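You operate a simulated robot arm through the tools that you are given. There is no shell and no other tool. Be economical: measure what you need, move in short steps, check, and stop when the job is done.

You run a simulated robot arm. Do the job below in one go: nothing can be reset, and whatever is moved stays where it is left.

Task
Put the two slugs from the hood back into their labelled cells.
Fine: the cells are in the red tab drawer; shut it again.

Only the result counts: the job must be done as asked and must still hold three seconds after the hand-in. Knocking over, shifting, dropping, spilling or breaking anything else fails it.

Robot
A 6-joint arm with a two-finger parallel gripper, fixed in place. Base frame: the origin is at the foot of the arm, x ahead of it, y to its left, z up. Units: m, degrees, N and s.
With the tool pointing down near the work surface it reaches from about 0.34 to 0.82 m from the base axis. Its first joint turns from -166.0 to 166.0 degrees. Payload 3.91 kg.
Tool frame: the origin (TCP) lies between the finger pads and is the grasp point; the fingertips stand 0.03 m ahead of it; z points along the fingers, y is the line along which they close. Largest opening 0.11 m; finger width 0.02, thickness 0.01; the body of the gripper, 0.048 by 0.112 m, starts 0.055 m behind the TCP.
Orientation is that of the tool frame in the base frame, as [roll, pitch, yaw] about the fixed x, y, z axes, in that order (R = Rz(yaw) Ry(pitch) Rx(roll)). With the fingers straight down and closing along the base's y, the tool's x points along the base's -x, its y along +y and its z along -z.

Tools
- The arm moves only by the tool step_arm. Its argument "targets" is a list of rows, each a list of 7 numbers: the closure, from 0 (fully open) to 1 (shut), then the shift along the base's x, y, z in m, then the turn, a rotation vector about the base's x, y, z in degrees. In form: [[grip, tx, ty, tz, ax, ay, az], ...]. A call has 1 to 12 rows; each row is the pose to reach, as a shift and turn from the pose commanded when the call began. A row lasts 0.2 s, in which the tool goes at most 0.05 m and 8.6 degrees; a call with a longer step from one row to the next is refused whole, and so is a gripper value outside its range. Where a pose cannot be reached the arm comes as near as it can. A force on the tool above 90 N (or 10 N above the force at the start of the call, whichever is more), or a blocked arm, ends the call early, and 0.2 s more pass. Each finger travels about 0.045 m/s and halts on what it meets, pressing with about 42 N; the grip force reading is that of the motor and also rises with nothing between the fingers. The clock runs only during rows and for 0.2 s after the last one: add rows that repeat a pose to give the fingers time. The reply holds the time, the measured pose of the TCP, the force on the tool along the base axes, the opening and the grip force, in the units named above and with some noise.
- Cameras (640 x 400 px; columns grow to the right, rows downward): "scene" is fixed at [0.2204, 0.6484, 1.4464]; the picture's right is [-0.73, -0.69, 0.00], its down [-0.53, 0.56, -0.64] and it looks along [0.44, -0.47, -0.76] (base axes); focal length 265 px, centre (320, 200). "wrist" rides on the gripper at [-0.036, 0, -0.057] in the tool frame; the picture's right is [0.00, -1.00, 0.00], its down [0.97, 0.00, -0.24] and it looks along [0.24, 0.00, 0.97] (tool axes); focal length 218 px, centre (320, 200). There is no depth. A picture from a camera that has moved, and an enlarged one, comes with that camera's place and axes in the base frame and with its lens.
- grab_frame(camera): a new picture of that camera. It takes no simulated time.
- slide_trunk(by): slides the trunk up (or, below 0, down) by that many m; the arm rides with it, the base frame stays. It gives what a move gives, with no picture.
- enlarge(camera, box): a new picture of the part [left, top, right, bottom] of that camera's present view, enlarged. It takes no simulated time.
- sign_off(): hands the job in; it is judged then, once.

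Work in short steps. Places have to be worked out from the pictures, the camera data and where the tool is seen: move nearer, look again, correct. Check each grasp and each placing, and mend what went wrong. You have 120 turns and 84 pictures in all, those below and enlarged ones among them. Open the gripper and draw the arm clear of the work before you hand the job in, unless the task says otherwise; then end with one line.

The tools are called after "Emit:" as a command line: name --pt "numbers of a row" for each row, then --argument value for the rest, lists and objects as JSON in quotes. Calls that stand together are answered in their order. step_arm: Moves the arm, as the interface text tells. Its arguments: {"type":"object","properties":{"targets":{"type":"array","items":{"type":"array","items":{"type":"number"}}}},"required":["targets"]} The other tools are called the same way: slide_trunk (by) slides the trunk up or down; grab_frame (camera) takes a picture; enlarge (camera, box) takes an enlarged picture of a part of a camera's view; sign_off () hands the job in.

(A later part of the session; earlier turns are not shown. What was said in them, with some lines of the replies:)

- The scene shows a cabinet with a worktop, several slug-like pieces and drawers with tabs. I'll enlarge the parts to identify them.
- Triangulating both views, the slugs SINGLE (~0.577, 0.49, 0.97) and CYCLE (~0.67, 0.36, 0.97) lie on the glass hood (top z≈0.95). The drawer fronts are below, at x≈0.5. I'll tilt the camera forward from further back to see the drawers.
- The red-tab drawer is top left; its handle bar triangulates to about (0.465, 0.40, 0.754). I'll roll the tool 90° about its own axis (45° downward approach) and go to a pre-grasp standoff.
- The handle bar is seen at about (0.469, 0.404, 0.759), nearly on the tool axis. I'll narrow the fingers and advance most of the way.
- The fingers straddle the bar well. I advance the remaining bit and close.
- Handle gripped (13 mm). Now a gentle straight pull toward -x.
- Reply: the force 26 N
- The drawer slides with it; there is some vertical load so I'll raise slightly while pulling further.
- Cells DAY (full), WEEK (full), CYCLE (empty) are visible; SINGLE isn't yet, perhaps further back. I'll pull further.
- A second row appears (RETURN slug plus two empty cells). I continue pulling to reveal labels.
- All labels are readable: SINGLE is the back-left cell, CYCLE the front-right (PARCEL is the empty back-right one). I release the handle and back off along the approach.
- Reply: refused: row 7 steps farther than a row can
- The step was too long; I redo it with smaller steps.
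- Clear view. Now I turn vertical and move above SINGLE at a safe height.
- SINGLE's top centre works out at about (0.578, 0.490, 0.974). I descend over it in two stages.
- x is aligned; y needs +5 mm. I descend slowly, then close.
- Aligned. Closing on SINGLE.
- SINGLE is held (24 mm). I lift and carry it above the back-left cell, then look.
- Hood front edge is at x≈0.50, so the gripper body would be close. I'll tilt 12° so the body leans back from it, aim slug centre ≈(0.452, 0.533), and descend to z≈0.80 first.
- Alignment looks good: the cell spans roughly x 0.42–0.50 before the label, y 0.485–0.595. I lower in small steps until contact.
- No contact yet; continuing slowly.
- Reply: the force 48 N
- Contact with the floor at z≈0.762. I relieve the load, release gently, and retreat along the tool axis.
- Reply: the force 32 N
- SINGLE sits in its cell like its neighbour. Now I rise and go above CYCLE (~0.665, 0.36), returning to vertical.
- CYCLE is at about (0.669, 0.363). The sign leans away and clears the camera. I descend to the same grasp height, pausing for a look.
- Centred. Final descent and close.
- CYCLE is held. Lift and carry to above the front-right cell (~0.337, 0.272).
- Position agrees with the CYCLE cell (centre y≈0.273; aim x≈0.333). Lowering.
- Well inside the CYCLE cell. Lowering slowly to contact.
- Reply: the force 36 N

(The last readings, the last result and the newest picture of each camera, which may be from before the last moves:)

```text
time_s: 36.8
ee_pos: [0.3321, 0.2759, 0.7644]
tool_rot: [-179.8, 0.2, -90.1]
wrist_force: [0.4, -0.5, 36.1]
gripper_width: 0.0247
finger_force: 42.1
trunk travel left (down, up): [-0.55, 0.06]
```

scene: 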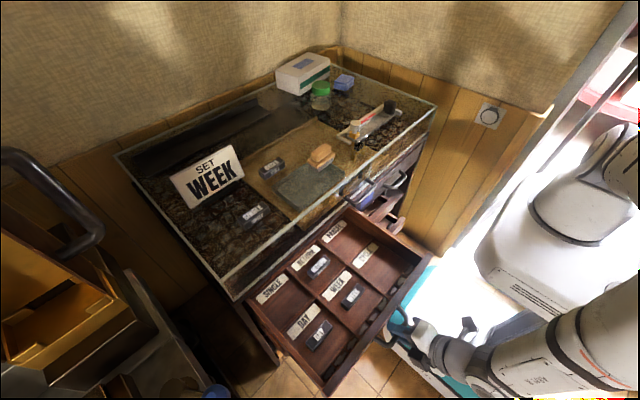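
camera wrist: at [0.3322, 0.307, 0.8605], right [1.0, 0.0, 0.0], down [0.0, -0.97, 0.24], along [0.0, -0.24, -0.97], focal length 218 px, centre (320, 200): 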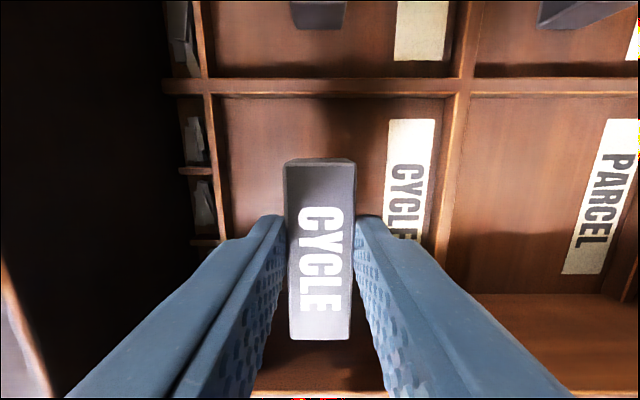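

Contact at z≈0.764. Relieve, release and retreat up.

Emit:
step_arm --pt "1 0 0 0.002 0 0 0" --pt "1 0 0 0.003 0 0 0" --pt "0.7 0 0 0.003 0 0 0" --pt "0.62 0 0 0.003 0 0 0" --pt "0.62 0 0 0.003 0 0 0" --pt "0.62 0 0 0.015 0 0 0" --pt "0.62 0 0 0.05 0 0 0" --pt "0.62 0 0 0.095 0 0 0" --pt "0.62 0 0 0.14 0 0 0"

Emit:
grab_frame --camera "wrist"

Emit:
enlarge --camera "scene" --box '[200, 180, 440, 330]'

```text
time_s: 38.8
ee_pos: [0.3296, 0.2754, 0.9031]
tool_rot: [179.9, 0.0, -90.1]
wrist_force: [0.3, 0.3, -0.7]
gripper_width: 0.0417
finger_force: 0.0
trunk travel left (down, up): [-0.55, 0.06]
```

```text
43 pictures are left
camera wrist: at [0.3297, 0.3119, 0.9594], right [1.0, 0.0, 0.0], down [0.0, -0.97, 0.24], along [0.0, -0.24, -0.97], focal length 218 px, centre (320, 200)
```

wrist: 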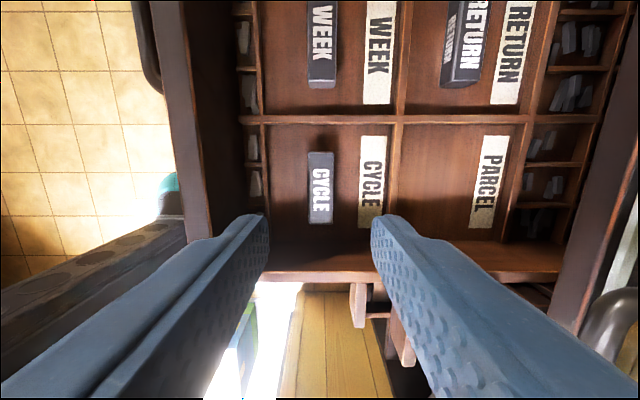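

```text
2.67 times, centred on (320, 255) of scene
camera zoom: at [0.2204, 0.6484, 1.4464], right [-0.73, -0.69, 0.0], down [-0.53, 0.56, -0.64], along [0.44, -0.47, -0.76], focal length 708 px, centre (320, 53)
```

zoom: 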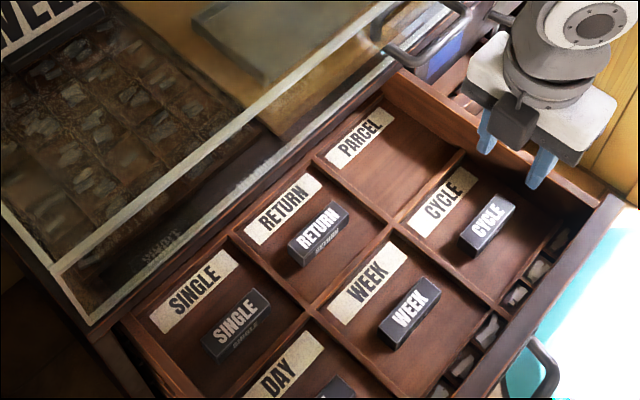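

Both slugs are in their labelled cells. Now I go back to the tilted handle pose to re-grip the handle and close the drawer under control.

Emit:
step_arm --pt "0.62 0 0 0.04 0 0 0" --pt "0.62 -0.01 0.01 0.08 0 -5 0" --pt "0.62 -0.03 0.03 0.11 0 -12 0" --pt "0.62 -0.05 0.05 0.124 0 -19 0" --pt "0.62 -0.07 0.07 0.124 0 -26 0" --pt "0.62 -0.09 0.09 0.124 0 -33 0" --pt "0.62 -0.105 0.11 0.124 0 -40 0" --pt "0.66 -0.114 0.127 0.124 0 -45 0" --pt "0.66 -0.114 0.127 0.124 0 -45 0"

Emit:
grab_frame --camera "wrist"

```text
time_s: 40.8
ee_pos: [0.2178, 0.4034, 1.0274]
tool_rot: [-134.9, 0.2, -90.2]
wrist_force: [0.3, -0.4, -0.2]
gripper_width: 0.0373
finger_force: 0.1
trunk travel left (down, up): [-0.55, 0.06]
```

```text
41 pictures are left
camera wrist: at [0.1769, 0.4395, 1.066], right [0.71, 0.0, 0.71], down [-0.17, -0.97, 0.17], along [0.69, -0.24, -0.69], focal length 218 px, centre (320, 200)
```

wrist: 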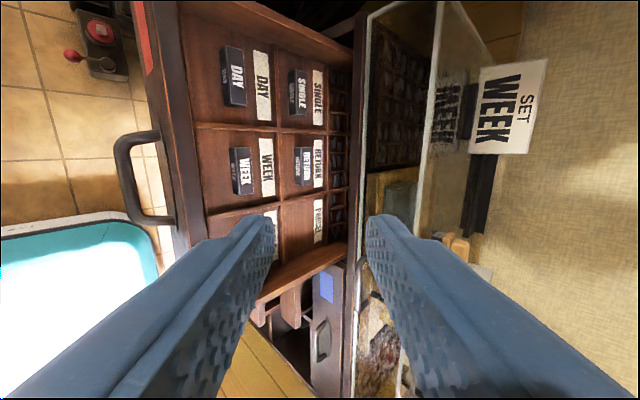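

Reversing the earlier retreat path down to the handle standoff.

Emit:
step_arm --pt "0.6 -0.02 0 -0.04 0 0 0" --pt "0.6 -0.04 0 -0.08 0 0 0" --pt "0.6 -0.06 0 -0.12 0 0 0" --pt "0.6 -0.07 0 -0.16 0 0 0" --pt "0.6 -0.07 0 -0.2 0 0 0" --pt "0.6 -0.07 0 -0.2 0 0 0"

Emit:
grab_frame --camera "wrist"

```text
time_s: 42.2
ee_pos: [0.1473, 0.4041, 0.8254]
tool_rot: [-135.0, 0.1, -90.0]
wrist_force: [-0.4, 0.8, -0.1]
gripper_width: 0.044
finger_force: 0.0
trunk travel left (down, up): [-0.55, 0.06]
```

```text
40 pictures are left
camera wrist: at [0.107, 0.4406, 0.865], right [0.71, 0.0, 0.71], down [-0.17, -0.97, 0.17], along [0.69, -0.24, -0.69], focal length 218 px, centre (320, 200)
```

wrist: 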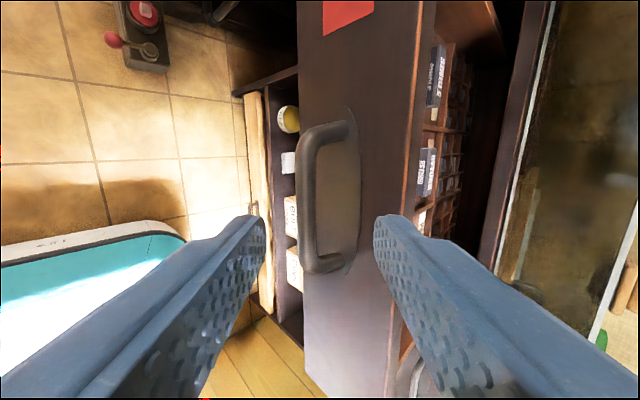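

Handle is where I left it. Advance along the approach and re-grip.

Emit:
step_arm --pt "0.64 0.012 0 -0.02 0 0 0" --pt "0.64 0.03 0 -0.039 0 0 0" --pt "0.64 0.048 0 -0.057 0 0 0" --pt "0.8 0.048 0 -0.057 0 0 0" --pt "1 0.048 0 -0.057 0 0 0" --pt "1 0.048 0 -0.057 0 0 0" --pt "1 0.048 0 -0.057 0 0 0"

Emit:
grab_frame --camera "wrist"

```text
time_s: 43.8
ee_pos: [0.1942, 0.4025, 0.7696]
tool_rot: [-134.9, 0.1, -90.0]
wrist_force: [0.3, 2.6, 27.7]
gripper_width: 0.0128
finger_force: 45.3
trunk travel left (down, up): [-0.55, 0.06]
```

```text
39 pictures are left
camera wrist: at [0.1529, 0.4391, 0.8096], right [0.71, 0.0, 0.71], down [-0.17, -0.97, 0.17], along [0.69, -0.24, -0.69], focal length 218 px, centre (320, 200)
```

wrist: 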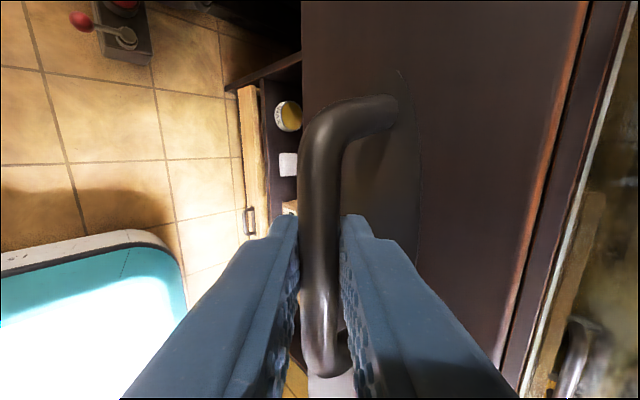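

Gripped. I push the drawer in gently.

Emit:
step_arm --pt "1 0.005 0 0.002 0 0 0" --pt "1 0.015 0 0.002 0 0 0" --pt "1 0.03 0 0.002 0 0 0" --pt "1 0.045 0 0.002 0 0 0" --pt "1 0.06 0 0.002 0 0 0" --pt "1 0.075 0 0.002 0 0 0" --pt "1 0.09 0 0.002 0 0 0" --pt "1 0.105 0 0.002 0 0 0" --pt "1 0.12 0 0.002 0 0 0" --pt "1 0.13 0 0.002 0 0 0" --pt "1 0.135 0 0.002 0 0 0"

Emit:
enlarge --camera "scene" --box '[200, 180, 440, 330]'

```text
time_s: 46.2
ee_pos: [0.3305, 0.4032, 0.7701]
tool_rot: [-134.9, 0.0, -90.1]
wrist_force: [-0.2, -3.9, -10.2]
gripper_width: 0.0127
finger_force: 45.2
trunk travel left (down, up): [-0.55, 0.06]
```

```text
2.67 times, centred on (320, 255) of scene
camera zoom: at [0.2204, 0.6484, 1.4464], right [-0.73, -0.69, 0.0], down [-0.53, 0.56, -0.64], along [0.44, -0.47, -0.76], focal length 708 px, centre (320, 53)
```

zoom: 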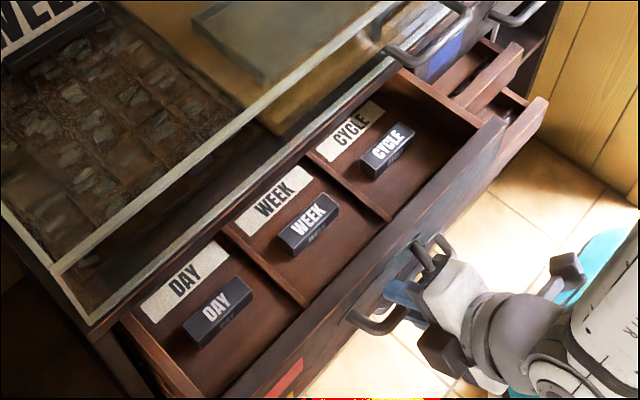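

Slugs stay put. Continue closing.

Emit:
step_arm --pt "1 0.005 0 -0.001 0 0 0" --pt "1 0.02 0 -0.001 0 0 0" --pt "1 0.035 0 -0.001 0 0 0" --pt "1 0.05 0 -0.001 0 0 0" --pt "1 0.065 0 -0.001 0 0 0" --pt "1 0.08 0 -0.001 0 0 0" --pt "1 0.095 0 -0.001 0 0 0" --pt "1 0.108 0 -0.001 0 0 0" --pt "1 0.117 0 -0.001 0 0 0" --pt "1 0.123 0 -0.001 0 0 0" --pt "1 0.127 0 -0.001 0 0 0"

Emit:
enlarge --camera "scene" --box '[200, 180, 440, 330]'

```text
time_s: 48.6
ee_pos: [0.4565, 0.4038, 0.7693]
tool_rot: [-135.0, 0.0, -90.1]
wrist_force: [-0.2, -9.5, -2.6]
gripper_width: 0.0131
finger_force: 45.3
trunk travel left (down, up): [-0.55, 0.06]
```

```text
2.67 times, centred on (320, 255) of scene
camera zoom: at [0.2204, 0.6484, 1.4464], right [-0.73, -0.69, 0.0], down [-0.53, 0.56, -0.64], along [0.44, -0.47, -0.76], focal length 708 px, centre (320, 53)
```

zoom: 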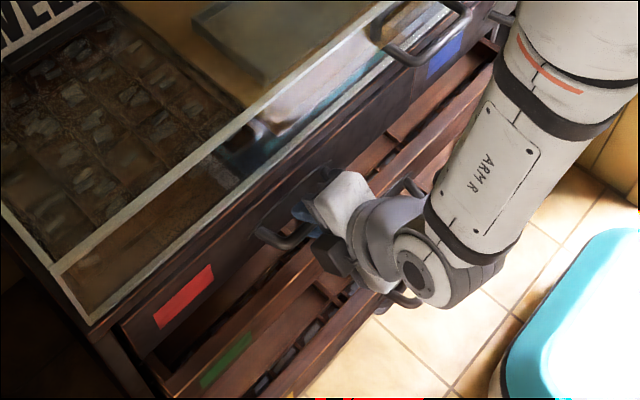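

Nearly shut. I push the last millimetres until it meets its stop.

Emit:
step_arm --pt "1 0.003 0 0 0 0 0" --pt "1 0.006 0 0 0 0 0" --pt "1 0.009 0 0 0 0 0" --pt "1 0.012 0 0 0 0 0"

Emit:
grab_frame --camera "wrist"

```text
time_s: 49.6
ee_pos: [0.4594, 0.4033, 0.7705]
tool_rot: [-135.4, -0.3, -89.7]
wrist_force: [-74.6, 0.3, -0.7]
gripper_width: 0.0127
finger_force: 45.0
trunk travel left (down, up): [-0.55, 0.06]
```

```text
36 pictures are left
camera wrist: at [0.4196, 0.4391, 0.8097], right [0.71, 0.01, 0.7], down [-0.16, -0.97, 0.17], along [0.68, -0.24, -0.69], focal length 218 px, centre (320, 200)
```

wrist: 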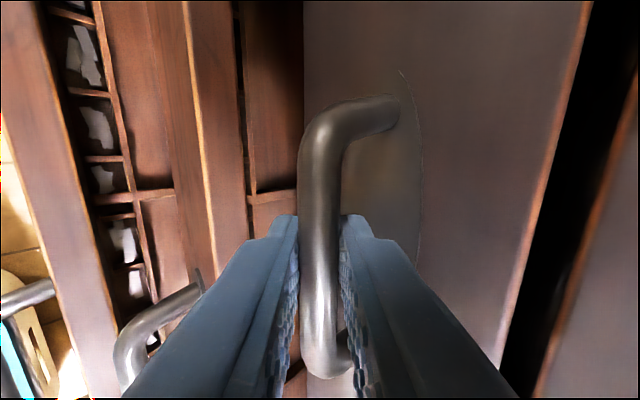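

The drawer hit its stop (74 N), matching its original shut position. I relieve the push, release and back off along the approach.

Emit:
step_arm --pt "1 -0.004 0 0 0 0 0" --pt "1 -0.007 0 0 0 0 0" --pt "0.7 -0.007 0 0 0 0 0" --pt "0.66 -0.007 0 0 0 0 0" --pt "0.66 -0.007 0 0 0 0 0" --pt "0.66 -0.02 0 0.013 0 0 0" --pt "0.66 -0.045 0 0.038 0 0 0" --pt "0.66 -0.075 0 0.068 0 0 0" --pt "0.66 -0.1 0 0.1 0 0 0"

Emit:
grab_frame --camera "wrist"

```text
time_s: 51.6
ee_pos: [0.3681, 0.4028, 0.8703]
tool_rot: [-134.8, 0.0, -90.2]
wrist_force: [-0.9, 0.4, 1.1]
gripper_width: 0.0375
finger_force: 0.0
trunk travel left (down, up): [-0.55, 0.06]
```

```text
35 pictures are left
camera wrist: at [0.3272, 0.4384, 0.9107], right [0.71, 0.0, 0.71], down [-0.17, -0.97, 0.17], along [0.69, -0.24, -0.69], focal length 218 px, centre (320, 200)
```

wrist: 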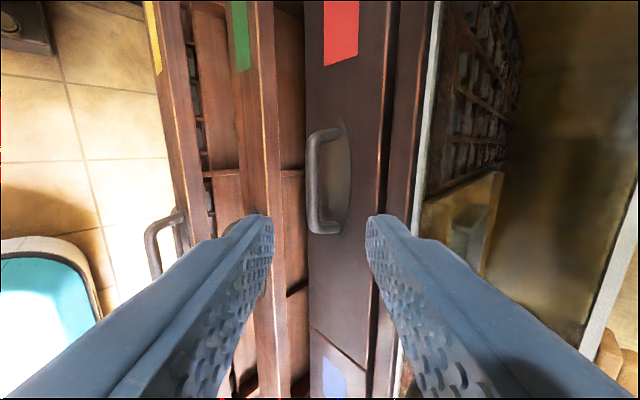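

The drawer is flush with the blue one. I rise clear, open the gripper and take a final check.

Emit:
step_arm --pt "0.5 -0.02 0 0.04 0 0 0" --pt "0.4 -0.03 0 0.08 0 0 0" --pt "0.3 -0.04 0 0.12 0 0 0" --pt "0.2 -0.04 0 0.16 0 0 0" --pt "0.1 -0.04 0 0.2 0 0 0" --pt "0 -0.04 0 0.23 0 0 0" --pt "0 -0.04 0 0.23 0 0 0" --pt "0 -0.04 0 0.23 0 0 0" --pt "0 -0.04 0 0.23 0 0 0"

Emit:
grab_frame --camera "wrist"

Emit:
grab_frame --camera "scene"

```text
time_s: 53.6
ee_pos: [0.3303, 0.4036, 1.1012]
tool_rot: [-134.9, 0.1, -90.1]
wrist_force: [0.3, -0.2, 0.5]
gripper_width: 0.1103
finger_force: 0.0
trunk travel left (down, up): [-0.55, 0.06]
```

```text
34 pictures are left
camera wrist: at [0.2895, 0.4395, 1.1412], right [0.71, 0.0, 0.71], down [-0.17, -0.97, 0.17], along [0.69, -0.24, -0.69], focal length 218 px, centre (320, 200)
```

wrist: 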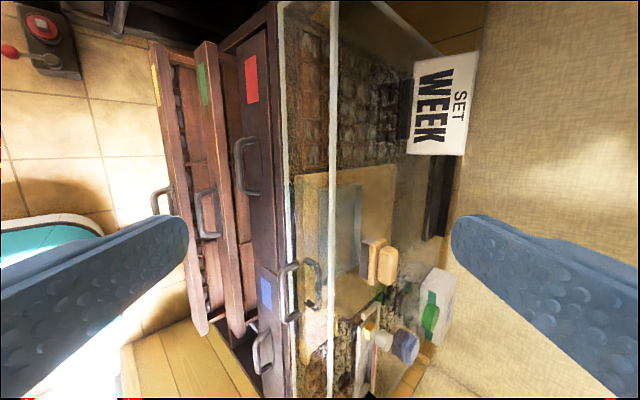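

```text
33 pictures are left
```

scene: 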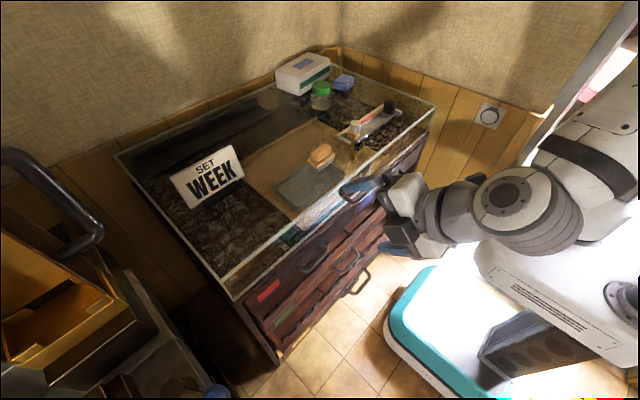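

The red-tab drawer is shut and nothing else looks moved. The hood is clear of slugs and the arm is clear with the gripper open, so I'm handing in.

Emit:
sign_off

```text
The job is handed in.
```

The SINGLE and CYCLE slugs are back in their labelled cells and the red tab drawer is shut.
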